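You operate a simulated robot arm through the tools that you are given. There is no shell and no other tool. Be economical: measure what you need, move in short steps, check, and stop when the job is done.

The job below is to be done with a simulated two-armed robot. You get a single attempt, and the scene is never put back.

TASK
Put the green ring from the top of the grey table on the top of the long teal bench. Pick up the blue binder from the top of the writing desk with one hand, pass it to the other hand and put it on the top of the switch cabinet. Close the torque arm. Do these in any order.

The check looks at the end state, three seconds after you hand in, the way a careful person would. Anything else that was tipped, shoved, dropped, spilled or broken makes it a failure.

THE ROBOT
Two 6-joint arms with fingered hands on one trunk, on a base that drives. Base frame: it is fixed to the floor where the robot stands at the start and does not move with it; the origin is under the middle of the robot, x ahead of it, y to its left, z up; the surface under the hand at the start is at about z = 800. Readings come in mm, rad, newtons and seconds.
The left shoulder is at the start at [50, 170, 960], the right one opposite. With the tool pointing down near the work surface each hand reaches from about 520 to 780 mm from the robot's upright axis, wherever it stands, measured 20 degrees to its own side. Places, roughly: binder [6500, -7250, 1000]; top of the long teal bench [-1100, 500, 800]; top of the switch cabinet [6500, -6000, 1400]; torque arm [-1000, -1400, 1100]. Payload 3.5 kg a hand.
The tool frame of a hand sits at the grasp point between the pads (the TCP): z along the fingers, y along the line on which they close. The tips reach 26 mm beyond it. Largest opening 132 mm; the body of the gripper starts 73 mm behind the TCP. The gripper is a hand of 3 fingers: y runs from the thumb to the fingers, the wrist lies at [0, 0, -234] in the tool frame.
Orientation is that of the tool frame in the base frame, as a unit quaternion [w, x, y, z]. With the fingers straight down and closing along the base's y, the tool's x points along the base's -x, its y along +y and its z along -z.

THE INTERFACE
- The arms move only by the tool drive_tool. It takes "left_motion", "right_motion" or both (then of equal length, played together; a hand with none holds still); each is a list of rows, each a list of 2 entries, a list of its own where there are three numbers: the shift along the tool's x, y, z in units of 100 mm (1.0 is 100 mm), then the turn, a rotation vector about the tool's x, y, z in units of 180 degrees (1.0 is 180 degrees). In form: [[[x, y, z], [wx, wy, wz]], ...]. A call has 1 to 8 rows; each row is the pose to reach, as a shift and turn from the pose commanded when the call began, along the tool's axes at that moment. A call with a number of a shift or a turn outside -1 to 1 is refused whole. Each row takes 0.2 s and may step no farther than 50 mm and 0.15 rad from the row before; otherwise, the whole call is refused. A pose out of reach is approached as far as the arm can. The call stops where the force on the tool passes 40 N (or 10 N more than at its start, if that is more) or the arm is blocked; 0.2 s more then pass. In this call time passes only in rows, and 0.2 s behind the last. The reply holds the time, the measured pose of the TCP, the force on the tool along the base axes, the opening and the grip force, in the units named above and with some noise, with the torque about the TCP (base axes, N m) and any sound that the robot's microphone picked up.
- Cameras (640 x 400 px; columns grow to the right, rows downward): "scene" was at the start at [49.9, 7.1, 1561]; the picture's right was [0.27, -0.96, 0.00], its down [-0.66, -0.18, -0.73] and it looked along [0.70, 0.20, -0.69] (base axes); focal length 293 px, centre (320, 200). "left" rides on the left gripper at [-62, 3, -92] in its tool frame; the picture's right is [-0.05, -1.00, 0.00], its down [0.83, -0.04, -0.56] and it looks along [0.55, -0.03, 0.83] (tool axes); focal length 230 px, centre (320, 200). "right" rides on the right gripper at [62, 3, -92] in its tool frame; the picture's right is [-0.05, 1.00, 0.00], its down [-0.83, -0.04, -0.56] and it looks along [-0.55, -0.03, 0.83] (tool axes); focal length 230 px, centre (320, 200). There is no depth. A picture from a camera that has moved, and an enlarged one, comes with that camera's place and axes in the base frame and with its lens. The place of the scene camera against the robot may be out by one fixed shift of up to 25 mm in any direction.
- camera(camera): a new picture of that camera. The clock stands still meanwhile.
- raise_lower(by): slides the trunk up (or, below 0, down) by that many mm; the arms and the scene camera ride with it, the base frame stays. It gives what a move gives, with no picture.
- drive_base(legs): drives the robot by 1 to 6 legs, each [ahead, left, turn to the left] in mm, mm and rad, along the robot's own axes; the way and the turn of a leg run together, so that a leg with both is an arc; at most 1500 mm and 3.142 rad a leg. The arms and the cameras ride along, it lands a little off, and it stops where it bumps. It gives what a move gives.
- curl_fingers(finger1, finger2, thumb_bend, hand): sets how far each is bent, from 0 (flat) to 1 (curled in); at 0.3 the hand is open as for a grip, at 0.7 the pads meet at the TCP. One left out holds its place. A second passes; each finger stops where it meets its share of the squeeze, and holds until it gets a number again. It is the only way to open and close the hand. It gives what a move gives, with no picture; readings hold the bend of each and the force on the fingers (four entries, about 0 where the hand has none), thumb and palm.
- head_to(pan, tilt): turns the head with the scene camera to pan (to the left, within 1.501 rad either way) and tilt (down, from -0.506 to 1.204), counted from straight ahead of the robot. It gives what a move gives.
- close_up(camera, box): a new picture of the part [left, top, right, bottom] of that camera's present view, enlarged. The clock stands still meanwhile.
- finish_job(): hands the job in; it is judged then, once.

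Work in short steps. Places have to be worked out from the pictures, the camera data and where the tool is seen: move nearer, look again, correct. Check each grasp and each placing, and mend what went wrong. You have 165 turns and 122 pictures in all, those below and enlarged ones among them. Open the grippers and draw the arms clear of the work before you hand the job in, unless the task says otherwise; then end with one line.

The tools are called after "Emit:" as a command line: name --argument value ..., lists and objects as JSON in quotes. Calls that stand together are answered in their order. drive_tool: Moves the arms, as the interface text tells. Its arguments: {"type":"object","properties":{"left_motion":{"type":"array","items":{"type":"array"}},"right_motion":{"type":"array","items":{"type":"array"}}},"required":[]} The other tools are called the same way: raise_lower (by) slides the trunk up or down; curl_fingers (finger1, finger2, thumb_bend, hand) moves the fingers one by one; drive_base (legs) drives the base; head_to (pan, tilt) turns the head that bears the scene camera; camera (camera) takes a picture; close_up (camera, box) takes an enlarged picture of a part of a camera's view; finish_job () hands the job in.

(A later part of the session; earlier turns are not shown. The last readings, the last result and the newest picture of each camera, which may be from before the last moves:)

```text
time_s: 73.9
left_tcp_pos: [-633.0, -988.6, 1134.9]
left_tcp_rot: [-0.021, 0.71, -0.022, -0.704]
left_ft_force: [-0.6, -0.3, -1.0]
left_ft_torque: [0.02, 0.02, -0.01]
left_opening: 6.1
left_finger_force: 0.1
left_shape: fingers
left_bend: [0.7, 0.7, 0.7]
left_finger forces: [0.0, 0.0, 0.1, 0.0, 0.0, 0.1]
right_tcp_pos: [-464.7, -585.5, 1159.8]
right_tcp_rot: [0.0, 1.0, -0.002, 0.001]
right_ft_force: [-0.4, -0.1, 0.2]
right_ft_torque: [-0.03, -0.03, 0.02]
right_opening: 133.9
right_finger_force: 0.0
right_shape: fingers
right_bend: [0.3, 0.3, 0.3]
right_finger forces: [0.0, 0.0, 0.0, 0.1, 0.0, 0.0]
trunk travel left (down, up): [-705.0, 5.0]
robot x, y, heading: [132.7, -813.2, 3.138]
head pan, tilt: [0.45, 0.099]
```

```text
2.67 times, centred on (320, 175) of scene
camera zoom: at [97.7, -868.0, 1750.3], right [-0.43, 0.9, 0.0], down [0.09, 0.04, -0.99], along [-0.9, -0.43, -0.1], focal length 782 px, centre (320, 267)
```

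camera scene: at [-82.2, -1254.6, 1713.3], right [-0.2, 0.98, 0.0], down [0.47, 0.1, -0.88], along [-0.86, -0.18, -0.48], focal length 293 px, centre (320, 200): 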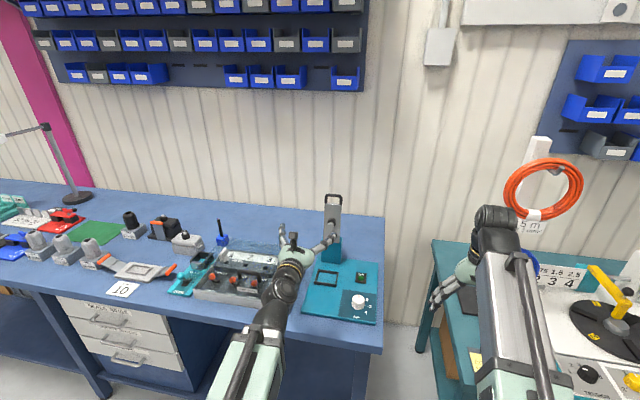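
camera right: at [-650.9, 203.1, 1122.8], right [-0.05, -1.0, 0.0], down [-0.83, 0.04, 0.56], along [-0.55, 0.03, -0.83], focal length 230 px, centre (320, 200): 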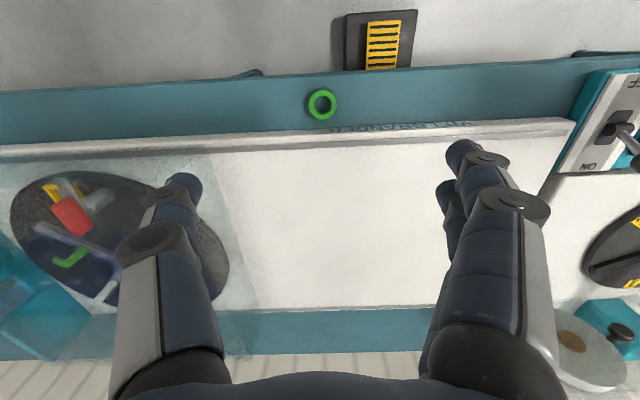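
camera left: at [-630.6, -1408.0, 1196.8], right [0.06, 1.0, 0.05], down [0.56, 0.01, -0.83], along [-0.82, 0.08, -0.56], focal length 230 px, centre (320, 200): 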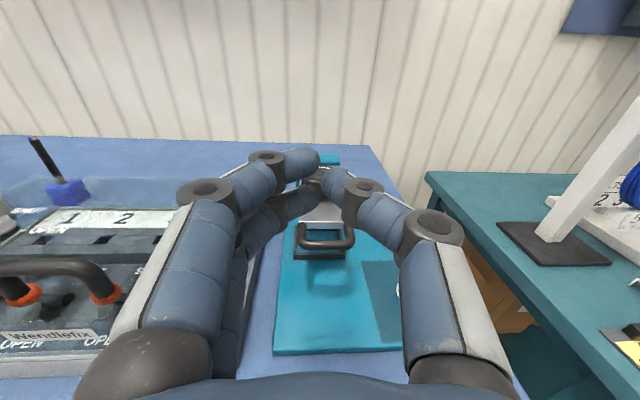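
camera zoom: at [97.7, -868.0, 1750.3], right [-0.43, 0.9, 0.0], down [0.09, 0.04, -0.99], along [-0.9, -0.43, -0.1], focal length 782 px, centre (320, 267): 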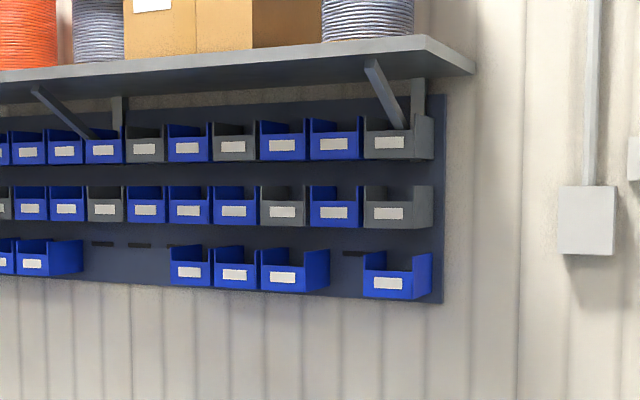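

Trunk step limit is 400. Lower 400 here (hands are clear of the benches), and aim the head at the arm.

Emit:
raise_lower --by -400

Emit:
raise_lower --by -200

Emit:
close_up --camera "scene" --box '[200, 100, 440, 250]'

```text
time_s: 77.7
left_tcp_pos: [-633.9, -988.6, 735.0]
left_tcp_rot: [-0.021, 0.709, -0.021, -0.704]
left_ft_force: [0.8, -0.3, 0.4]
left_ft_torque: [0.01, 0.0, -0.01]
left_opening: 6.0
left_finger_force: 0.1
left_shape: fingers
left_bend: [0.7, 0.7, 0.7]
left_finger forces: [0.0, 0.0, 0.0, 0.1, 0.0, 0.0]
right_tcp_pos: [-463.7, -586.5, 760.8]
right_tcp_rot: [0.0, 1.0, -0.002, 0.0]
right_ft_force: [-0.6, -0.4, -0.1]
right_ft_torque: [-0.02, 0.0, 0.04]
right_opening: 134.2
right_finger_force: 0.1
right_shape: fingers
right_bend: [0.3, 0.3, 0.3]
right_finger forces: [0.1, 0.0, 0.0, 0.0, 0.1, 0.0]
trunk travel left (down, up): [-305.0, 405.0]
robot x, y, heading: [128.7, -817.1, 3.134]
head pan, tilt: [0.45, 0.099]
```

```text
time_s: 79.9
left_tcp_pos: [-632.9, -988.7, 534.8]
left_tcp_rot: [-0.022, 0.71, -0.022, -0.703]
left_ft_force: [0.4, 0.5, 0.2]
left_ft_torque: [0.05, -0.02, -0.01]
left_opening: 6.0
left_finger_force: 0.1
left_shape: fingers
left_bend: [0.7, 0.7, 0.7]
left_finger forces: [0.1, 0.1, 0.0, 0.1, 0.0, 0.0]
right_tcp_pos: [-463.9, -587.5, 561.5]
right_tcp_rot: [0.0, 1.0, -0.002, 0.0]
right_ft_force: [0.5, 0.0, 0.1]
right_ft_torque: [0.02, 0.04, 0.03]
right_opening: 133.9
right_finger_force: 0.1
right_shape: fingers
right_bend: [0.3, 0.3, 0.3]
right_finger forces: [0.0, 0.1, 0.1, 0.0, 0.1, 0.0]
trunk travel left (down, up): [-105.0, 605.0]
robot x, y, heading: [131.1, -813.9, 3.141]
head pan, tilt: [0.45, 0.099]
```

```text
2.67 times, centred on (320, 175) of scene
camera zoom: at [97.8, -868.1, 1150.4], right [-0.43, 0.9, 0.0], down [0.09, 0.04, -1.0], along [-0.9, -0.43, -0.1], focal length 782 px, centre (320, 267)
```

zoom: 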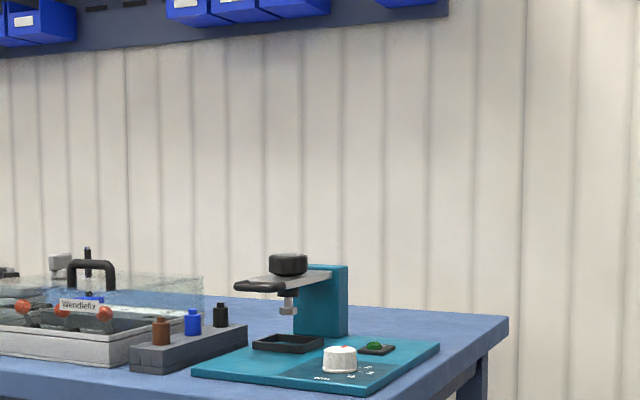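

From level view the plate is horizontal at z ≈ 1015 (both ends), against its stop: torque arm closed. Now raise the trunk and turn to face -y (toward binder/cabinet) to survey the route.

Emit:
raise_lower --by 400

Emit:
raise_lower --by 200

Emit:
drive_base --legs '[[0, 0, 1.57]]'

Emit:
head_to --pan 0.6 --tilt 0.25

Emit:
camera --camera "scene"

```text
time_s: 83.7
left_tcp_pos: [-633.3, -989.4, 934.8]
left_tcp_rot: [-0.021, 0.71, -0.022, -0.703]
left_ft_force: [-0.1, 0.5, -1.1]
left_ft_torque: [-0.03, -0.01, 0.0]
left_opening: 6.1
left_finger_force: 0.2
left_shape: fingers
left_bend: [0.7, 0.7, 0.7]
left_finger forces: [0.0, 0.1, 0.0, 0.1, 0.1, 0.0]
right_tcp_pos: [-463.4, -587.3, 960.8]
right_tcp_rot: [0.0, 1.0, -0.002, 0.0]
right_ft_force: [-0.4, -0.6, -0.6]
right_ft_torque: [0.02, 0.0, 0.01]
right_opening: 133.9
right_finger_force: 0.0
right_shape: fingers
right_bend: [0.3, 0.3, 0.3]
right_finger forces: [0.1, 0.1, 0.0, 0.0, 0.1, 0.0]
trunk travel left (down, up): [-505.0, 205.0]
robot x, y, heading: [128.5, -813.1, 3.133]
head pan, tilt: [0.45, 0.099]
```

```text
time_s: 85.9
left_tcp_pos: [-632.8, -988.2, 1134.3]
left_tcp_rot: [-0.023, 0.71, -0.023, -0.704]
left_ft_force: [-0.1, 0.6, 0.6]
left_ft_torque: [-0.03, -0.01, 0.03]
left_opening: 6.0
left_finger_force: 0.1
left_shape: fingers
left_bend: [0.7, 0.7, 0.7]
left_finger forces: [0.1, 0.1, 0.1, 0.0, 0.0, 0.0]
right_tcp_pos: [-463.9, -585.9, 1159.7]
right_tcp_rot: [0.0, 1.0, -0.003, 0.0]
right_ft_force: [-0.3, -0.2, 0.6]
right_ft_torque: [-0.04, -0.03, -0.01]
right_opening: 134.2
right_finger_force: 0.0
right_shape: fingers
right_bend: [0.3, 0.3, 0.3]
right_finger forces: [0.0, 0.0, 0.0, 0.0, 0.0, 0.0]
trunk travel left (down, up): [-705.0, 5.0]
robot x, y, heading: [128.8, -811.4, 3.143]
head pan, tilt: [0.45, 0.099]
```

```text
time_s: 90.0
left_tcp_pos: [285.2, -1580.7, 1134.7]
left_tcp_rot: [0.476, 0.523, 0.48, -0.519]
left_ft_force: [0.5, 0.0, -0.1]
left_ft_torque: [0.0, -0.01, -0.03]
left_opening: 6.4
left_finger_force: 0.0
left_shape: fingers
left_bend: [0.7, 0.7, 0.7]
left_finger forces: [0.0, 0.1, 0.0, 0.0, 0.0, 0.0]
right_tcp_pos: [-112.1, -1401.2, 1160.9]
right_tcp_rot: [0.001, 0.719, 0.695, -0.001]
right_ft_force: [-0.6, 0.3, 0.2]
right_ft_torque: [-0.01, -0.01, 0.0]
right_opening: 134.0
right_finger_force: 0.0
right_shape: fingers
right_bend: [0.3, 0.3, 0.3]
right_finger forces: [0.0, 0.0, 0.0, 0.1, 0.0, 0.0]
trunk travel left (down, up): [-705.0, 5.0]
robot x, y, heading: [128.9, -812.1, -1.609]
head pan, tilt: [0.45, 0.099]
```

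```text
time_s: 90.7
left_tcp_pos: [286.2, -1581.2, 1134.1]
left_tcp_rot: [0.475, 0.524, 0.479, -0.519]
left_ft_force: [0.0, 0.0, 0.2]
left_ft_torque: [0.0, -0.01, 0.03]
left_opening: 6.2
left_finger_force: 0.1
left_shape: fingers
left_bend: [0.7, 0.7, 0.7]
left_finger forces: [0.0, 0.0, 0.1, 0.0, 0.1, 0.0]
right_tcp_pos: [-112.2, -1402.4, 1161.1]
right_tcp_rot: [-0.001, 0.719, 0.695, 0.0]
right_ft_force: [-0.3, -0.3, -0.2]
right_ft_torque: [0.0, -0.01, -0.01]
right_opening: 134.2
right_finger_force: 0.1
right_shape: fingers
right_bend: [0.3, 0.3, 0.3]
right_finger forces: [0.1, 0.0, 0.1, 0.1, 0.0, 0.1]
trunk travel left (down, up): [-705.0, 5.0]
robot x, y, heading: [132.6, -814.5, -1.607]
head pan, tilt: [0.6, 0.25]
```

```text
76 pictures are left
camera scene: at [192.4, -867.1, 1736.5], right [-0.84, -0.54, 0.0], down [-0.13, 0.21, -0.97], along [0.52, -0.82, -0.25], focal length 293 px, centre (320, 200)
```

scene: 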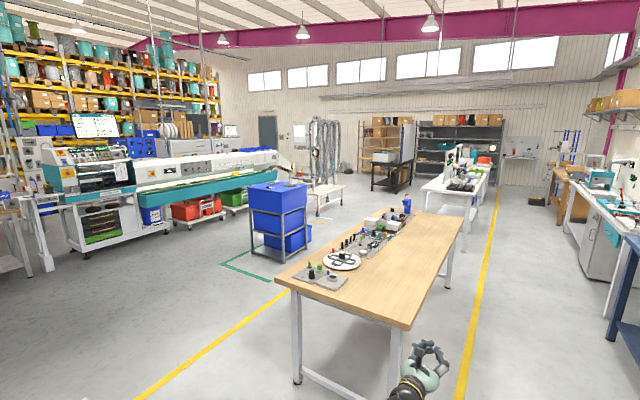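

Surveying: zoom on the far area where binder and cabinet should be (around px 220–260, row 140–150).

Emit:
close_up --camera "scene" --box '[130, 90, 370, 240]'

```text
2.67 times, centred on (250, 165) of scene
camera zoom: at [192.4, -867.1, 1736.5], right [-0.84, -0.54, 0.0], down [-0.13, 0.21, -0.97], along [0.52, -0.82, -0.25], focal length 782 px, centre (507, 293)
```

zoom: 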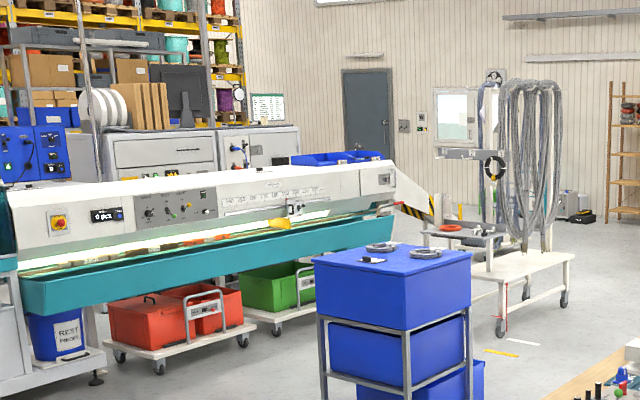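

The cabinets stand behind the long white machine (x ≈ 6500); the machine runs along y at x ≈ 4600–5300 down to y ≈ -6100. First bring the left hand back to tool-down and tucked; then route: gap between grey and wooden tables, +x, then -y past the machine's end.

Emit:
drive_tool --left_motion '[[[0, 0, -0.12], [0, 0.047, 0]], [[0, 0, -0.25], [0, 0.094, 0]], [[0, 0, -0.37], [0, 0.141, 0]], [[0, 0, -0.5], [0, 0.188, 0]], [[0, 0, -0.62], [0, 0.235, 0]], [[0, 0, -0.75], [0, 0.282, 0]], [[0, 0, -0.87], [0, 0.329, 0]], [[0, 0, -1.0], [0, 0.376, 0]]]'

Emit:
drive_tool --left_motion '[[[-0.2, 0, -0.2], [0, 0.042, 0]], [[-0.3, 0, -0.3], [0, 0.084, 0]], [[-0.4, 0, -0.4], [0, 0.124, 0]]]'

Emit:
curl_fingers --hand "left" --finger1 0.3 --finger2 0.3 --thumb_bend 0.3

Emit:
head_to --pan 1.3 --tilt 0.5

Emit:
camera --camera "scene"

```text
time_s: 92.5
left_tcp_pos: [294.0, -1480.9, 1136.2]
left_tcp_rot: [0.127, 0.724, 0.664, -0.139]
left_ft_force: [-0.6, 0.4, -0.1]
left_ft_torque: [-0.03, -0.06, 0.01]
left_opening: 6.0
left_finger_force: 0.1
left_shape: fingers
left_bend: [0.7, 0.7, 0.7]
left_finger forces: [0.0, 0.2, 0.0, 0.1, 0.1, 0.0]
left hand out of reach, approached as far as the arm can: row 1, 2
right_tcp_pos: [-112.1, -1401.6, 1160.8]
right_tcp_rot: [0.0, 0.718, 0.696, 0.0]
right_ft_force: [0.6, -0.2, 0.2]
right_ft_torque: [-0.03, 0.01, -0.02]
right_opening: 133.8
right_finger_force: 0.1
right_shape: fingers
right_bend: [0.3, 0.3, 0.3]
right_finger forces: [0.1, 0.0, 0.0, 0.1, 0.0, 0.1]
trunk travel left (down, up): [-705.0, 5.0]
robot x, y, heading: [129.8, -812.3, -1.605]
head pan, tilt: [0.6, 0.25]
```

```text
time_s: 93.3
left_tcp_pos: [291.7, -1504.5, 1187.7]
left_tcp_rot: [-0.004, 0.737, 0.676, 0.004]
left_ft_force: [0.8, -0.1, 0.3]
left_ft_torque: [0.02, -0.03, 0.0]
left_opening: 5.8
left_finger_force: 0.0
left_shape: fingers
left_bend: [0.7, 0.7, 0.7]
left_finger forces: [0.0, 0.0, 0.0, 0.1, 0.0, 0.0]
right_tcp_pos: [-111.8, -1402.8, 1160.0]
right_tcp_rot: [0.001, 0.718, 0.696, 0.0]
right_ft_force: [-0.2, -0.6, 0.0]
right_ft_torque: [0.04, -0.04, 0.01]
right_opening: 134.1
right_finger_force: 0.1
right_shape: fingers
right_bend: [0.3, 0.3, 0.3]
right_finger forces: [0.0, 0.0, 0.0, 0.0, 0.0, 0.0]
trunk travel left (down, up): [-705.0, 5.0]
robot x, y, heading: [127.4, -811.3, -1.605]
head pan, tilt: [0.6, 0.25]
```

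```text
time_s: 94.3
left_tcp_pos: [291.9, -1503.6, 1188.7]
left_tcp_rot: [-0.003, 0.737, 0.676, 0.003]
left_ft_force: [-0.4, -0.2, -0.1]
left_ft_torque: [-0.01, -0.01, -0.01]
left_opening: 134.1
left_finger_force: 0.0
left_shape: fingers
left_bend: [0.3, 0.3, 0.3]
left_finger forces: [0.0, 0.0, 0.0, 0.0, 0.1, 0.0]
right_tcp_pos: [-112.0, -1402.0, 1160.2]
right_tcp_rot: [0.001, 0.719, 0.695, 0.0]
right_ft_force: [-0.3, 0.0, 0.0]
right_ft_torque: [0.02, -0.02, -0.02]
right_opening: 133.9
right_finger_force: 0.0
right_shape: fingers
right_bend: [0.3, 0.3, 0.3]
right_finger forces: [0.0, 0.0, 0.0, 0.1, 0.0, 0.0]
trunk travel left (down, up): [-705.0, 5.0]
robot x, y, heading: [129.9, -816.0, -1.601]
head pan, tilt: [0.6, 0.25]
```

```text
time_s: 95.4
left_tcp_pos: [291.8, -1503.2, 1188.2]
left_tcp_rot: [-0.003, 0.738, 0.675, 0.003]
left_ft_force: [0.0, 0.0, 0.3]
left_ft_torque: [0.04, 0.0, 0.04]
left_opening: 134.0
left_finger_force: 0.1
left_shape: fingers
left_bend: [0.3, 0.3, 0.3]
left_finger forces: [0.1, 0.1, 0.0, 0.0, 0.0, 0.1]
right_tcp_pos: [-112.8, -1403.1, 1160.5]
right_tcp_rot: [0.0, 0.719, 0.695, 0.0]
right_ft_force: [-0.7, -0.4, -0.1]
right_ft_torque: [0.01, -0.02, 0.01]
right_opening: 133.8
right_finger_force: 0.0
right_shape: fingers
right_bend: [0.3, 0.3, 0.3]
right_finger forces: [0.1, 0.1, 0.1, 0.0, 0.0, 0.0]
trunk travel left (down, up): [-705.0, 5.0]
robot x, y, heading: [130.0, -813.5, -1.605]
head pan, tilt: [1.3, 0.499]
```

```text
74 pictures are left
camera scene: at [229.0, -815.6, 1713.3], right [-0.3, -0.95, 0.0], down [-0.46, 0.14, -0.88], along [0.84, -0.26, -0.48], focal length 293 px, centre (320, 200)
```

scene: 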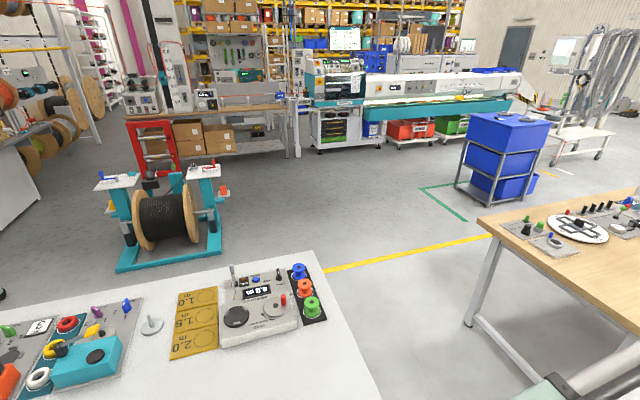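

Gap is y -1150…-2116 at x 490–1340, centred y ≈ -1630. Drive into its line, turn to +x, go through.

Emit:
drive_base --legs '[[815, 0, 0], [0, 0, 1.605]]'

Emit:
drive_base --legs '[[1000, 0, 0], [900, 0, 0]]'

Emit:
head_to --pan -0.5 --tilt 0.3

Emit:
camera --camera "scene"

```text
time_s: 103.7
left_tcp_pos: [781.4, -1416.3, 1188.6]
left_tcp_rot: [-0.004, 0.008, 1.0, -0.001]
left_ft_force: [0.0, 0.7, 0.8]
left_ft_torque: [-0.02, 0.0, 0.03]
left_opening: 134.2
left_finger_force: 0.1
left_shape: fingers
left_bend: [0.3, 0.3, 0.3]
left_finger forces: [0.1, 0.0, 0.1, 0.0, 0.1, 0.1]
right_tcp_pos: [708.0, -1827.5, 1161.5]
right_tcp_rot: [-0.001, -0.018, 1.0, 0.0]
right_ft_force: [0.3, 0.0, -0.5]
right_ft_torque: [-0.01, 0.02, -0.02]
right_opening: 134.3
right_finger_force: 0.1
right_shape: fingers
right_bend: [0.3, 0.3, 0.3]
right_finger forces: [0.0, 0.1, 0.0, 0.0, 0.1, 0.0]
trunk travel left (down, up): [-705.0, 5.0]
robot x, y, heading: [101.6, -1626.9, 0.043]
head pan, tilt: [1.3, 0.499]
```

```text
time_s: 113.2
left_tcp_pos: [2671.7, -1326.5, 1187.6]
left_tcp_rot: [-0.004, 0.001, 1.0, 0.0]
left_ft_force: [0.7, 0.6, 1.0]
left_ft_torque: [0.01, -0.01, 0.01]
left_opening: 133.7
left_finger_force: 0.1
left_shape: fingers
left_bend: [0.3, 0.3, 0.3]
left_finger forces: [0.1, 0.0, 0.0, 0.1, 0.1, 0.1]
right_tcp_pos: [2605.3, -1737.5, 1160.0]
right_tcp_rot: [0.0, -0.026, 1.0, 0.0]
right_ft_force: [-0.6, 0.1, -0.3]
right_ft_torque: [0.0, 0.04, -0.01]
right_opening: 134.1
right_finger_force: 0.1
right_shape: fingers
right_bend: [0.3, 0.3, 0.3]
right_finger forces: [0.1, 0.0, 0.1, 0.1, 0.1, 0.1]
trunk travel left (down, up): [-705.0, 5.0]
robot x, y, heading: [1995.3, -1544.4, 0.057]
head pan, tilt: [1.3, 0.499]
```

```text
time_s: 115.0
left_tcp_pos: [2670.1, -1325.7, 1188.3]
left_tcp_rot: [-0.004, 0.001, 1.0, 0.0]
left_ft_force: [0.7, -0.2, 0.5]
left_ft_torque: [0.01, 0.0, -0.02]
left_opening: 134.1
left_finger_force: 0.1
left_shape: fingers
left_bend: [0.3, 0.3, 0.3]
left_finger forces: [0.0, 0.0, 0.0, 0.1, 0.0, 0.0]
right_tcp_pos: [2603.6, -1737.7, 1161.3]
right_tcp_rot: [-0.001, -0.026, 1.0, 0.0]
right_ft_force: [-0.6, 0.1, -0.1]
right_ft_torque: [-0.01, 0.01, 0.0]
right_opening: 134.0
right_finger_force: 0.1
right_shape: fingers
right_bend: [0.3, 0.3, 0.3]
right_finger forces: [0.1, 0.0, 0.1, 0.0, 0.0, 0.1]
trunk travel left (down, up): [-705.0, 5.0]
robot x, y, heading: [1995.2, -1546.8, 0.053]
head pan, tilt: [-0.499, 0.3]
```

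```text
73 pictures are left
camera scene: at [2051.2, -1603.0, 1731.7], right [-0.43, -0.9, 0.0], down [-0.27, 0.13, -0.96], along [0.86, -0.41, -0.3], focal length 293 px, centre (320, 200)
```

scene: 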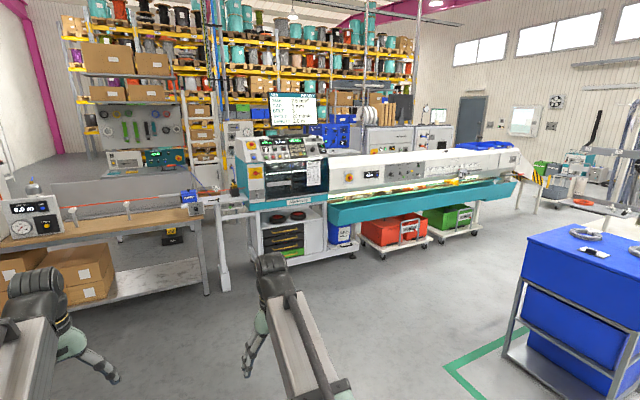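

The base moves sideways, so I'll face -y here, slide +x to x ≈ 3620, then drive -y between the blue container and the machine.

Emit:
drive_base --legs '[[0, 0, -1.625], [0, 1100, 0]]'

Emit:
head_to --pan 0.1 --tilt 0.35

Emit:
camera --camera "scene"

```text
time_s: 124.3
left_tcp_pos: [3243.4, -2207.2, 1187.8]
left_tcp_rot: [-0.002, 0.724, 0.69, 0.003]
left_ft_force: [0.8, -0.4, -1.0]
left_ft_torque: [-0.02, 0.03, 0.02]
left_opening: 133.9
left_finger_force: 0.1
left_shape: fingers
left_bend: [0.3, 0.3, 0.3]
left_finger forces: [0.1, 0.1, 0.1, 0.0, 0.0, 0.1]
right_tcp_pos: [2835.3, -2123.3, 1160.5]
right_tcp_rot: [0.001, 0.704, 0.711, 0.0]
right_ft_force: [0.5, 0.4, 0.1]
right_ft_torque: [-0.03, 0.02, -0.04]
right_opening: 133.8
right_finger_force: 0.0
right_shape: fingers
right_bend: [0.3, 0.3, 0.3]
right_finger forces: [0.1, 0.0, 0.0, 0.0, 0.1, 0.0]
trunk travel left (down, up): [-705.0, 5.0]
robot x, y, heading: [3053.1, -1522.7, -1.561]
head pan, tilt: [-0.499, 0.3]
```

```text
time_s: 125.3
left_tcp_pos: [3241.8, -2207.7, 1188.6]
left_tcp_rot: [-0.003, 0.723, 0.691, 0.004]
left_ft_force: [0.2, -0.2, 0.4]
left_ft_torque: [0.01, 0.01, -0.02]
left_opening: 133.6
left_finger_force: 0.1
left_shape: fingers
left_bend: [0.3, 0.3, 0.3]
left_finger forces: [0.1, 0.0, 0.1, 0.1, 0.1, 0.0]
right_tcp_pos: [2834.5, -2123.4, 1160.4]
right_tcp_rot: [-0.001, 0.704, 0.71, -0.001]
right_ft_force: [-0.2, 0.1, 0.0]
right_ft_torque: [0.01, 0.02, -0.04]
right_opening: 133.8
right_finger_force: 0.1
right_shape: fingers
right_bend: [0.3, 0.3, 0.3]
right_finger forces: [0.0, 0.0, 0.1, 0.0, 0.0, 0.0]
trunk travel left (down, up): [-705.0, 5.0]
robot x, y, heading: [3048.2, -1524.3, -1.557]
head pan, tilt: [0.099, 0.351]
```

```text
72 pictures are left
camera scene: at [3072.1, -1592.3, 1727.0], right [-0.99, -0.11, 0.0], down [-0.04, 0.34, -0.94], along [0.1, -0.93, -0.34], focal length 293 px, centre (320, 200)
```

scene: 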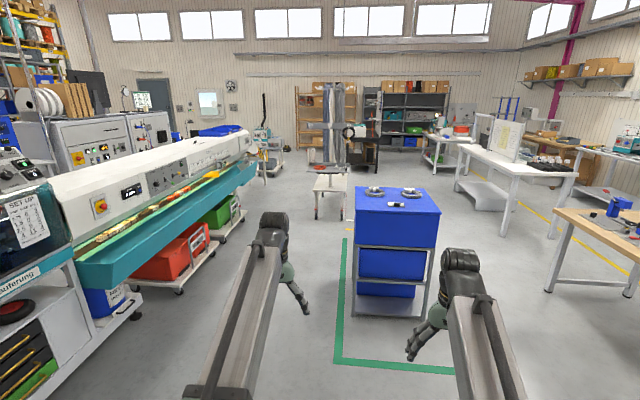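

Corridor between container (x ≤ 3013) and trough (x ≥ ~4250) is clear at x ≈ 3700. Slide and drive ahead 2900.

Emit:
drive_base --legs '[[0, 660, 0], [1450, 0, 0], [1350, 0, 0]]'

Emit:
head_to --pan 0.5 --tilt 0.35

Emit:
camera --camera "scene"

```text
time_s: 142.1
left_tcp_pos: [4152.0, -4959.5, 1187.4]
left_tcp_rot: [-0.003, 0.685, 0.728, 0.002]
left_ft_force: [0.5, -0.3, 0.0]
left_ft_torque: [-0.03, 0.03, -0.03]
left_opening: 134.3
left_finger_force: 0.0
left_shape: fingers
left_bend: [0.3, 0.3, 0.3]
left_finger forces: [0.1, 0.0, 0.1, 0.0, 0.0, 0.2]
right_tcp_pos: [3737.8, -4917.4, 1161.0]
right_tcp_rot: [-0.001, 0.666, 0.746, 0.0]
right_ft_force: [-0.9, 0.6, -0.2]
right_ft_torque: [0.06, -0.02, 0.0]
right_opening: 134.0
right_finger_force: 0.0
right_shape: fingers
right_bend: [0.3, 0.3, 0.3]
right_finger forces: [0.0, 0.0, 0.1, 0.1, 0.1, 0.0]
trunk travel left (down, up): [-705.0, 5.0]
robot x, y, heading: [3892.5, -4298.0, -1.456]
head pan, tilt: [0.099, 0.351]
```

```text
time_s: 143.0
left_tcp_pos: [4152.7, -4958.4, 1188.2]
left_tcp_rot: [-0.003, 0.686, 0.728, 0.003]
left_ft_force: [0.0, 0.7, -0.1]
left_ft_torque: [0.03, 0.0, 0.04]
left_opening: 133.7
left_finger_force: 0.0
left_shape: fingers
left_bend: [0.3, 0.3, 0.3]
left_finger forces: [0.1, 0.0, 0.1, 0.0, 0.1, 0.1]
right_tcp_pos: [3737.6, -4916.3, 1160.5]
right_tcp_rot: [0.0, 0.666, 0.746, 0.0]
right_ft_force: [0.7, -0.4, -0.4]
right_ft_torque: [0.0, 0.01, -0.01]
right_opening: 133.8
right_finger_force: 0.1
right_shape: fingers
right_bend: [0.3, 0.3, 0.3]
right_finger forces: [0.0, 0.1, 0.1, 0.0, 0.0, 0.0]
trunk travel left (down, up): [-705.0, 5.0]
robot x, y, heading: [3891.9, -4297.6, -1.454]
head pan, tilt: [0.499, 0.351]
```

```text
71 pictures are left
camera scene: at [3951.1, -4350.3, 1727.0], right [-0.82, -0.58, 0.0], down [-0.2, 0.28, -0.94], along [0.54, -0.77, -0.34], focal length 293 px, centre (320, 200)
```

scene: 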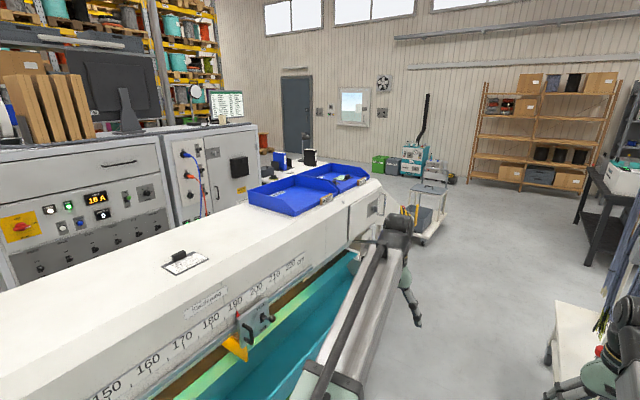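

Zooming on the cabinet/desk area.

Emit:
close_up --camera "scene" --box '[130, 80, 370, 230]'

```text
2.67 times, centred on (250, 155) of scene
camera zoom: at [3951.1, -4350.3, 1727.0], right [-0.82, -0.58, 0.0], down [-0.2, 0.28, -0.94], along [0.54, -0.77, -0.34], focal length 782 px, centre (507, 320)
```

zoom: 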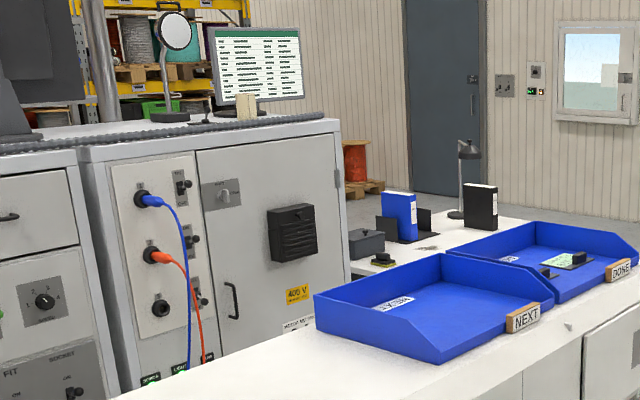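

Found: blue binder stands on the desk by a black bookend; cabinet top has a monitor and conduit. Look straight ahead to gauge the passage between machine and cable stand.

Emit:
head_to --pan -0.1 --tilt 0.6

Emit:
camera --camera "scene"

```text
time_s: 144.0
left_tcp_pos: [4152.3, -4958.7, 1188.4]
left_tcp_rot: [-0.003, 0.686, 0.727, 0.003]
left_ft_force: [0.3, 0.0, 0.0]
left_ft_torque: [0.05, -0.02, -0.01]
left_opening: 134.0
left_finger_force: 0.2
left_shape: fingers
left_bend: [0.3, 0.3, 0.3]
left_finger forces: [0.1, 0.0, 0.1, 0.0, 0.0, 0.0]
right_tcp_pos: [3738.3, -4916.0, 1161.5]
right_tcp_rot: [0.0, 0.665, 0.747, 0.0]
right_ft_force: [-0.1, 0.2, 0.5]
right_ft_torque: [0.02, 0.04, -0.02]
right_opening: 134.0
right_finger_force: 0.1
right_shape: fingers
right_bend: [0.3, 0.3, 0.3]
right_finger forces: [0.0, 0.0, 0.1, 0.1, 0.0, 0.0]
trunk travel left (down, up): [-705.0, 5.0]
robot x, y, heading: [3889.3, -4300.3, -1.457]
head pan, tilt: [-0.099, 0.6]
```

```text
69 pictures are left
camera scene: at [3899.0, -4362.5, 1704.2], right [-1.0, -0.02, 0.0], down [-0.01, 0.56, -0.83], along [0.01, -0.83, -0.56], focal length 293 px, centre (320, 200)
```

scene: 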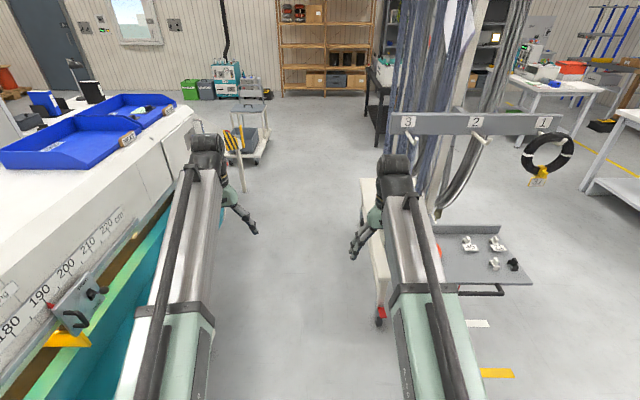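

Passage between stand (x ≤ 3640) and trough (x ≥ 4490): centre x ≈ 4060. Align heading and advance half-way.

Emit:
drive_base --legs '[[0, 160, -0.115], [1200, 0, -0.02]]'

Emit:
head_to --pan 0.3 --tilt 0.6

Emit:
camera --camera "scene"

```text
time_s: 151.0
left_tcp_pos: [4194.2, -6173.1, 1188.2]
left_tcp_rot: [-0.003, 0.734, 0.679, 0.003]
left_ft_force: [-0.4, -0.1, -0.2]
left_ft_torque: [0.03, -0.02, 0.0]
left_opening: 133.9
left_finger_force: 0.1
left_shape: fingers
left_bend: [0.3, 0.3, 0.3]
left_finger forces: [0.0, 0.1, 0.0, 0.0, 0.0, 0.0]
right_tcp_pos: [3791.1, -6074.3, 1160.4]
right_tcp_rot: [0.0, 0.715, 0.699, 0.001]
right_ft_force: [-0.3, 0.4, -0.1]
right_ft_torque: [0.01, 0.02, 0.0]
right_opening: 133.8
right_finger_force: 0.0
right_shape: fingers
right_bend: [0.3, 0.3, 0.3]
right_finger forces: [0.0, 0.0, 0.0, 0.1, 0.1, 0.1]
trunk travel left (down, up): [-705.0, 5.0]
robot x, y, heading: [4024.0, -5484.0, -1.594]
head pan, tilt: [-0.099, 0.6]
```

```text
time_s: 151.9
left_tcp_pos: [4195.4, -6171.6, 1187.9]
left_tcp_rot: [-0.003, 0.735, 0.678, 0.003]
left_ft_force: [-0.7, 0.7, -0.4]
left_ft_torque: [0.03, -0.03, 0.04]
left_opening: 133.9
left_finger_force: 0.0
left_shape: fingers
left_bend: [0.3, 0.3, 0.3]
left_finger forces: [0.0, 0.0, 0.1, 0.0, 0.0, 0.1]
right_tcp_pos: [3790.0, -6072.8, 1160.7]
right_tcp_rot: [0.001, 0.716, 0.698, 0.0]
right_ft_force: [-0.2, 0.2, -0.2]
right_ft_torque: [0.03, -0.03, 0.01]
right_opening: 134.0
right_finger_force: 0.1
right_shape: fingers
right_bend: [0.3, 0.3, 0.3]
right_finger forces: [0.0, 0.0, 0.1, 0.0, 0.0, 0.1]
trunk travel left (down, up): [-705.0, 5.0]
robot x, y, heading: [4029.6, -5479.8, -1.593]
head pan, tilt: [0.3, 0.6]
```

```text
68 pictures are left
camera scene: at [4063.2, -5543.1, 1704.2], right [-0.96, -0.27, 0.0], down [-0.15, 0.54, -0.83], along [0.22, -0.79, -0.56], focal length 293 px, centre (320, 200)
```

scene: 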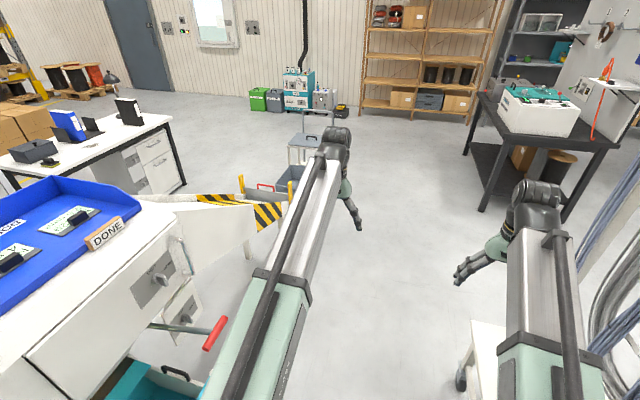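

There is an outfeed chute past the machine end. Advance 900 more at x ≈ 4000 and look left for the way to the desk.

Emit:
drive_base --legs '[[900, -20, 0]]'

Emit:
head_to --pan 1.0 --tilt 0.5

Emit:
camera --camera "scene"

```text
time_s: 156.7
left_tcp_pos: [4165.9, -7078.6, 1189.0]
left_tcp_rot: [-0.004, 0.731, 0.682, 0.003]
left_ft_force: [-0.5, -1.6, 0.7]
left_ft_torque: [0.01, -0.02, 0.01]
left_opening: 133.9
left_finger_force: 0.1
left_shape: fingers
left_bend: [0.3, 0.3, 0.3]
left_finger forces: [0.1, 0.0, 0.1, 0.0, 0.0, 0.0]
right_tcp_pos: [3760.4, -6983.5, 1159.9]
right_tcp_rot: [-0.001, 0.712, 0.702, 0.0]
right_ft_force: [0.5, -0.3, -0.1]
right_ft_torque: [0.01, -0.02, -0.02]
right_opening: 134.2
right_finger_force: 0.1
right_shape: fingers
right_bend: [0.3, 0.3, 0.3]
right_finger forces: [0.0, 0.0, 0.1, 0.0, 0.0, 0.0]
trunk travel left (down, up): [-705.0, 5.0]
robot x, y, heading: [3985.3, -6387.7, -1.582]
head pan, tilt: [0.3, 0.6]
```

```text
time_s: 157.7
left_tcp_pos: [4165.7, -7077.7, 1189.0]
left_tcp_rot: [-0.004, 0.731, 0.682, 0.002]
left_ft_force: [-0.1, 0.2, -0.1]
left_ft_torque: [-0.05, 0.02, -0.03]
left_opening: 134.0
left_finger_force: 0.1
left_shape: fingers
left_bend: [0.3, 0.3, 0.3]
left_finger forces: [0.1, 0.1, 0.0, 0.0, 0.1, 0.1]
right_tcp_pos: [3760.1, -6983.0, 1160.7]
right_tcp_rot: [0.0, 0.712, 0.702, 0.0]
right_ft_force: [0.2, 1.1, 1.2]
right_ft_torque: [-0.01, 0.0, -0.03]
right_opening: 134.0
right_finger_force: 0.1
right_shape: fingers
right_bend: [0.3, 0.3, 0.3]
right_finger forces: [0.1, 0.0, 0.0, 0.0, 0.0, 0.0]
trunk travel left (down, up): [-705.0, 5.0]
robot x, y, heading: [3987.9, -6388.4, -1.582]
head pan, tilt: [1.0, 0.499]
```

```text
67 pictures are left
camera scene: at [4078.0, -6415.7, 1713.3], right [-0.55, -0.83, 0.0], down [-0.4, 0.26, -0.88], along [0.73, -0.48, -0.48], focal length 293 px, centre (320, 200)
```

scene: 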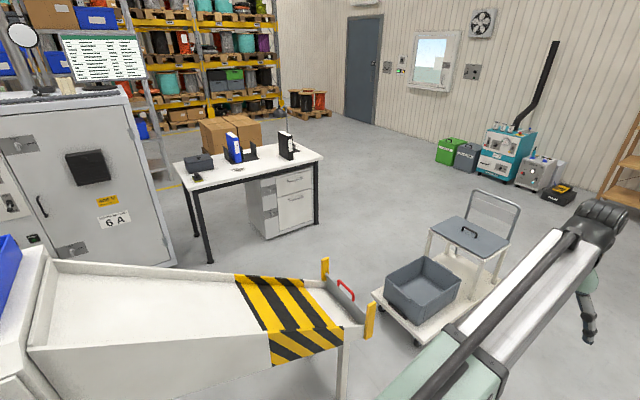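

Chute–cart gap is too narrow (y -7050…-7575), so I'll go around the cart's far side (cart x 4700–5150, y to ≈ -8500): drive to y ≈ -9150, slide +x to ≈ 5650, then back up.

Emit:
drive_base --legs '[[1400, 0, 0], [1350, 0, 0]]'

Emit:
camera --camera "scene"

```text
time_s: 171.2
left_tcp_pos: [4072.2, -9851.6, 1187.5]
left_tcp_rot: [-0.002, 0.742, 0.67, 0.003]
left_ft_force: [0.1, -0.1, 0.8]
left_ft_torque: [0.02, 0.0, 0.01]
left_opening: 133.8
left_finger_force: 0.1
left_shape: fingers
left_bend: [0.3, 0.3, 0.3]
left_finger forces: [0.0, 0.0, 0.0, 0.0, 0.0, 0.1]
right_tcp_pos: [3671.8, -9742.5, 1160.1]
right_tcp_rot: [-0.001, 0.723, 0.691, 0.0]
right_ft_force: [0.0, -0.7, -0.1]
right_ft_torque: [-0.02, 0.0, 0.02]
right_opening: 134.2
right_finger_force: 0.0
right_shape: fingers
right_bend: [0.3, 0.3, 0.3]
right_finger forces: [0.0, 0.0, 0.0, 0.0, 0.0, 0.0]
trunk travel left (down, up): [-705.0, 5.0]
robot x, y, heading: [3924.8, -9156.6, -1.619]
head pan, tilt: [1.0, 0.499]
```

```text
66 pictures are left
camera scene: at [4008.6, -9185.8, 1713.3], right [-0.58, -0.81, 0.0], down [-0.39, 0.28, -0.88], along [0.72, -0.51, -0.48], focal length 293 px, centre (320, 200)
```

scene: 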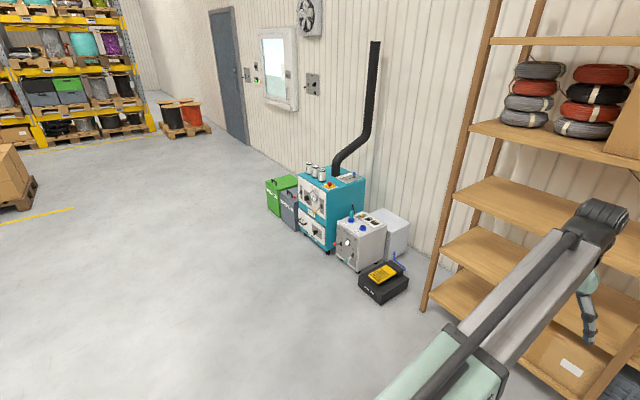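

Clear floor. Slide +x about 1720 mm, correcting heading, then look toward the desk/cart.

Emit:
drive_base --legs '[[0, 860, 0.048], [0, 860, 0]]'

Emit:
head_to --pan 1.5 --tilt 0.5

Emit:
camera --camera "scene"

```text
time_s: 180.0
left_tcp_pos: [5852.1, -9853.2, 1187.9]
left_tcp_rot: [-0.003, 0.723, 0.69, 0.003]
left_ft_force: [0.6, 1.3, -0.3]
left_ft_torque: [0.01, 0.0, -0.01]
left_opening: 134.2
left_finger_force: 0.0
left_shape: fingers
left_bend: [0.3, 0.3, 0.3]
left_finger forces: [0.0, 0.0, 0.0, 0.1, 0.0, 0.0]
right_tcp_pos: [5446.5, -9766.5, 1161.0]
right_tcp_rot: [-0.001, 0.705, 0.71, -0.001]
right_ft_force: [0.0, 0.0, 0.2]
right_ft_torque: [-0.02, 0.01, -0.04]
right_opening: 133.9
right_finger_force: 0.0
right_shape: fingers
right_bend: [0.3, 0.3, 0.3]
right_finger forces: [0.0, 0.0, 0.0, 0.0, 0.0, 0.1]
trunk travel left (down, up): [-705.0, 5.0]
robot x, y, heading: [5664.7, -9162.9, -1.563]
head pan, tilt: [1.0, 0.499]
```

```text
time_s: 180.9
left_tcp_pos: [5852.8, -9853.0, 1188.7]
left_tcp_rot: [-0.003, 0.723, 0.69, 0.003]
left_ft_force: [0.2, -0.3, 0.2]
left_ft_torque: [-0.01, -0.03, -0.01]
left_opening: 134.0
left_finger_force: 0.1
left_shape: fingers
left_bend: [0.3, 0.3, 0.3]
left_finger forces: [0.0, 0.1, 0.0, 0.0, 0.0, 0.1]
right_tcp_pos: [5446.2, -9766.2, 1161.1]
right_tcp_rot: [0.0, 0.704, 0.71, 0.0]
right_ft_force: [0.0, -0.1, -0.1]
right_ft_torque: [0.01, 0.03, 0.04]
right_opening: 133.9
right_finger_force: 0.0
right_shape: fingers
right_bend: [0.3, 0.3, 0.3]
right_finger forces: [0.0, 0.0, 0.1, 0.1, 0.0, 0.1]
trunk travel left (down, up): [-705.0, 5.0]
robot x, y, heading: [5662.4, -9166.5, -1.561]
head pan, tilt: [1.499, 0.499]
```

```text
65 pictures are left
camera scene: at [5765.0, -9149.4, 1713.3], right [-0.06, -1.0, 0.0], down [-0.48, 0.03, -0.88], along [0.88, -0.06, -0.48], focal length 293 px, centre (320, 200)
```

scene: 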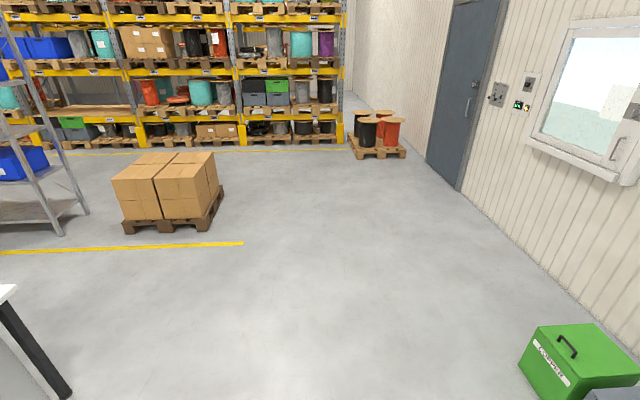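

Turn to face +x here, shift back 110 mm, and slide +y toward the desk by 1350, then look.

Emit:
drive_base --legs '[[0, 0, 1.562], [-120, 0, 0], [0, 1350, 0]]'

Emit:
head_to --pan 0.5 --tilt 0.5

Emit:
camera --camera "scene"

```text
time_s: 192.1
left_tcp_pos: [6213.0, -7677.8, 1188.3]
left_tcp_rot: [-0.004, 0.018, 1.0, 0.0]
left_ft_force: [-0.4, 0.9, 0.3]
left_ft_torque: [-0.02, 0.01, 0.01]
left_opening: 133.7
left_finger_force: 0.0
left_shape: fingers
left_bend: [0.3, 0.3, 0.3]
left_finger forces: [0.1, 0.1, 0.1, 0.0, 0.0, 0.0]
right_tcp_pos: [6132.1, -8085.5, 1162.0]
right_tcp_rot: [0.0, -0.008, 1.0, -0.001]
right_ft_force: [-0.4, 0.0, 0.6]
right_ft_torque: [-0.01, -0.02, -0.05]
right_opening: 133.8
right_finger_force: 0.0
right_shape: fingers
right_bend: [0.3, 0.3, 0.3]
right_finger forces: [0.0, 0.1, 0.0, 0.0, 0.0, 0.1]
trunk travel left (down, up): [-705.0, 5.0]
robot x, y, heading: [5528.9, -7874.6, 0.018]
head pan, tilt: [1.499, 0.499]
```

```text
time_s: 193.3
left_tcp_pos: [6213.6, -7678.4, 1188.4]
left_tcp_rot: [-0.004, 0.019, 1.0, 0.0]
left_ft_force: [-0.1, 0.2, -0.7]
left_ft_torque: [0.02, -0.04, -0.02]
left_opening: 134.0
left_finger_force: 0.0
left_shape: fingers
left_bend: [0.3, 0.3, 0.3]
left_finger forces: [0.0, 0.1, 0.0, 0.0, 0.1, 0.1]
right_tcp_pos: [6130.7, -8085.4, 1161.5]
right_tcp_rot: [0.0, -0.007, 1.0, -0.001]
right_ft_force: [-0.1, 0.7, -0.2]
right_ft_torque: [0.01, 0.02, -0.03]
right_opening: 134.0
right_finger_force: 0.0
right_shape: fingers
right_bend: [0.3, 0.3, 0.3]
right_finger forces: [0.0, 0.1, 0.1, 0.0, 0.0, 0.1]
trunk travel left (down, up): [-705.0, 5.0]
robot x, y, heading: [5533.6, -7873.8, 0.013]
head pan, tilt: [0.499, 0.499]
```

```text
64 pictures are left
camera scene: at [5581.3, -7843.0, 1713.3], right [0.49, -0.87, 0.0], down [-0.42, -0.24, -0.88], along [0.76, 0.43, -0.48], focal length 293 px, centre (320, 200)
```

scene: 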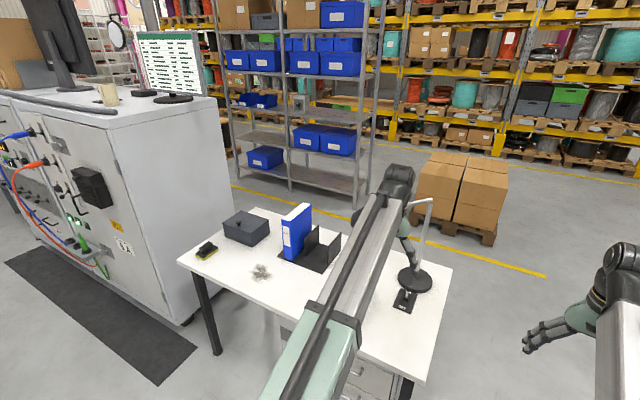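

Zoom on binder and its holder.

Emit:
close_up --camera "scene" --box '[230, 190, 390, 290]'

```text
4.00 times, centred on (310, 240) of scene
camera zoom: at [5581.3, -7843.0, 1713.3], right [0.49, -0.87, 0.0], down [-0.42, -0.24, -0.88], along [0.76, 0.43, -0.48], focal length 1173 px, centre (360, 40)
```

zoom: 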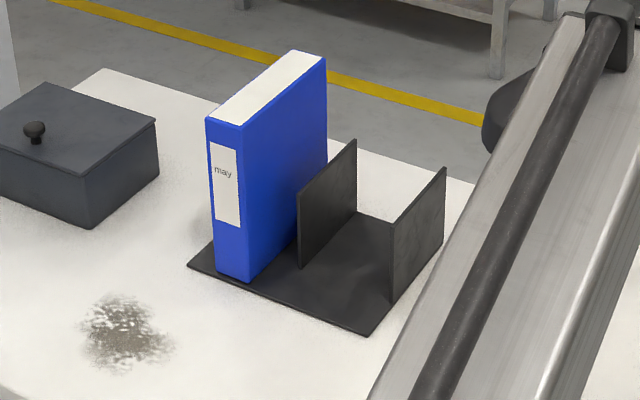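

Binder: x ≈ 6485–6680, y ≈ -7130…-7173, z ≈ 752–981, spine toward me, right side clear of the divider. Plan: right hand grips it from the top; left hand takes it by the spine pointing forward. Slide +y 820 and creep forward 200.

Emit:
drive_base --legs '[[0, 820, -0.013], [200, 0, 0]]'

Emit:
head_to --pan 0.0 --tilt 0.7

Emit:
camera --camera "scene"

Emit:
camera --camera "right"

```text
time_s: 199.0
left_tcp_pos: [6404.0, -6832.2, 1187.4]
left_tcp_rot: [-0.005, 0.019, 1.0, 0.0]
left_ft_force: [0.4, 0.3, 0.7]
left_ft_torque: [0.0, 0.03, -0.01]
left_opening: 133.9
left_finger_force: 0.0
left_shape: fingers
left_bend: [0.3, 0.3, 0.3]
left_finger forces: [0.1, 0.0, 0.0, 0.1, 0.0, 0.0]
right_tcp_pos: [6322.0, -7240.4, 1160.2]
right_tcp_rot: [0.0, -0.007, 1.0, 0.0]
right_ft_force: [0.2, -0.3, 0.0]
right_ft_torque: [0.0, 0.01, 0.04]
right_opening: 133.7
right_finger_force: 0.1
right_shape: fingers
right_bend: [0.3, 0.3, 0.3]
right_finger forces: [0.0, 0.0, 0.0, 0.0, 0.0, 0.0]
trunk travel left (down, up): [-705.0, 5.0]
robot x, y, heading: [5721.5, -7021.0, 0.018]
head pan, tilt: [0.499, 0.499]
```

```text
time_s: 199.9
left_tcp_pos: [6403.4, -6833.1, 1188.4]
left_tcp_rot: [-0.004, 0.02, 1.0, 0.0]
left_ft_force: [0.3, -1.0, -0.4]
left_ft_torque: [0.03, -0.01, 0.0]
left_opening: 134.1
left_finger_force: 0.0
left_shape: fingers
left_bend: [0.3, 0.3, 0.3]
left_finger forces: [0.0, 0.1, 0.0, 0.0, 0.0, 0.0]
right_tcp_pos: [6321.5, -7241.3, 1160.7]
right_tcp_rot: [0.001, -0.009, 1.0, 0.001]
right_ft_force: [0.5, 0.2, 0.0]
right_ft_torque: [-0.03, 0.0, 0.03]
right_opening: 133.7
right_finger_force: 0.0
right_shape: fingers
right_bend: [0.3, 0.3, 0.3]
right_finger forces: [0.0, 0.1, 0.0, 0.1, 0.0, 0.1]
trunk travel left (down, up): [-705.0, 5.0]
robot x, y, heading: [5719.9, -7024.3, 0.016]
head pan, tilt: [0.0, 0.7]
```

```text
62 pictures are left
camera scene: at [5776.5, -7041.3, 1695.6], right [0.02, -1.0, 0.0], down [-0.64, -0.01, -0.77], along [0.76, 0.01, -0.64], focal length 293 px, centre (320, 200)
```

scene: 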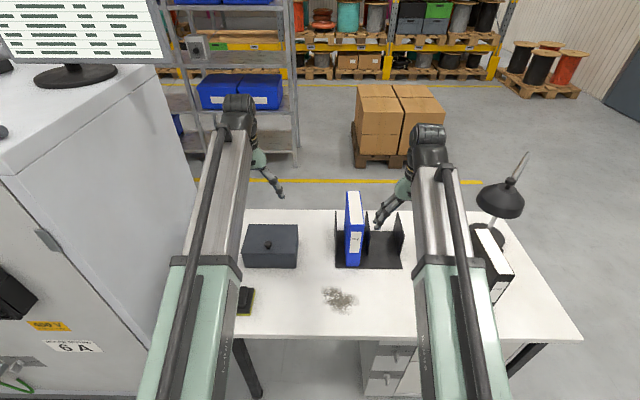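

```text
61 pictures are left
camera right: at [6259.7, -7239.5, 1252.8], right [0.04, 1.0, 0.0], down [0.83, -0.03, 0.56], along [0.56, -0.02, -0.83], focal length 230 px, centre (320, 200)
```

right: 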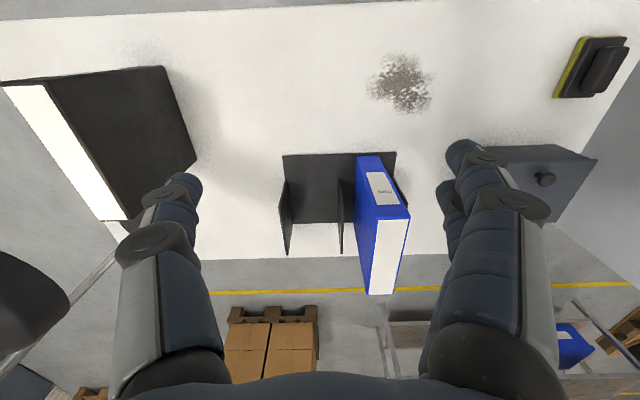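

Binder centre refined to about [6569, -7136], thickness ~50, top ≈ 981. Creep ahead 120 and bring the right hand over it.

Emit:
drive_base --legs '[[120, 0, -0.016]]'

Emit:
drive_tool --right_motion '[[[-0.3, 0.25, 0], [0, 0, 0]], [[-0.6, 0.5, 0], [0, 0, 0]], [[-0.8, 0.75, 0], [0, 0, 0]], [[-0.9, 1.0, 0], [0, 0, 0]]]'

Emit:
camera --camera "right"

```text
time_s: 201.2
left_tcp_pos: [6526.2, -6842.6, 1186.9]
left_tcp_rot: [-0.006, 0.028, 1.0, 0.0]
left_ft_force: [1.0, 0.7, -0.9]
left_ft_torque: [0.01, 0.03, 0.03]
left_opening: 134.1
left_finger_force: 0.2
left_shape: fingers
left_bend: [0.3, 0.3, 0.3]
left_finger forces: [0.0, 0.0, 0.0, 0.0, 0.1, 0.0]
right_tcp_pos: [6436.9, -7250.9, 1160.3]
right_tcp_rot: [-0.001, 0.001, 1.0, 0.0]
right_ft_force: [0.2, 0.0, -0.3]
right_ft_torque: [0.03, 0.04, -0.01]
right_opening: 133.9
right_finger_force: 0.0
right_shape: fingers
right_bend: [0.3, 0.3, 0.3]
right_finger forces: [0.0, 0.1, 0.0, 0.0, 0.0, 0.0]
trunk travel left (down, up): [-705.0, 5.0]
robot x, y, heading: [5840.9, -7026.7, -0.004]
head pan, tilt: [0.0, 0.7]
```

```text
time_s: 202.2
left_tcp_pos: [6524.6, -6843.1, 1188.0]
left_tcp_rot: [-0.004, 0.028, 1.0, 0.0]
left_ft_force: [0.2, -0.3, -0.3]
left_ft_torque: [-0.01, 0.03, -0.03]
left_opening: 134.0
left_finger_force: 0.0
left_shape: fingers
left_bend: [0.3, 0.3, 0.3]
left_finger forces: [0.0, 0.1, 0.0, 0.0, 0.0, 0.1]
right_tcp_pos: [6525.4, -7149.6, 1161.3]
right_tcp_rot: [0.0, 0.001, 1.0, -0.001]
right_ft_force: [0.2, -0.3, -0.7]
right_ft_torque: [0.02, 0.04, -0.02]
right_opening: 134.3
right_finger_force: 0.1
right_shape: fingers
right_bend: [0.3, 0.3, 0.3]
right_finger forces: [0.0, 0.0, 0.1, 0.0, 0.0, 0.0]
trunk travel left (down, up): [-705.0, 5.0]
robot x, y, heading: [5841.7, -7024.4, -0.001]
head pan, tilt: [0.0, 0.7]
```

```text
60 pictures are left
camera right: at [6464.2, -7148.0, 1253.8], right [0.05, 1.0, 0.0], down [0.83, -0.04, 0.56], along [0.55, -0.03, -0.83], focal length 230 px, centre (320, 200)
```

right: 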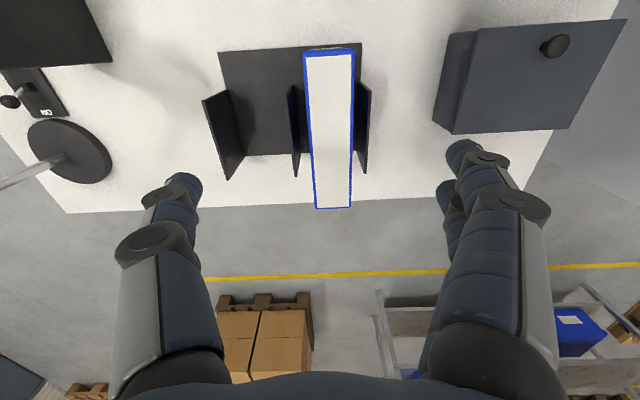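

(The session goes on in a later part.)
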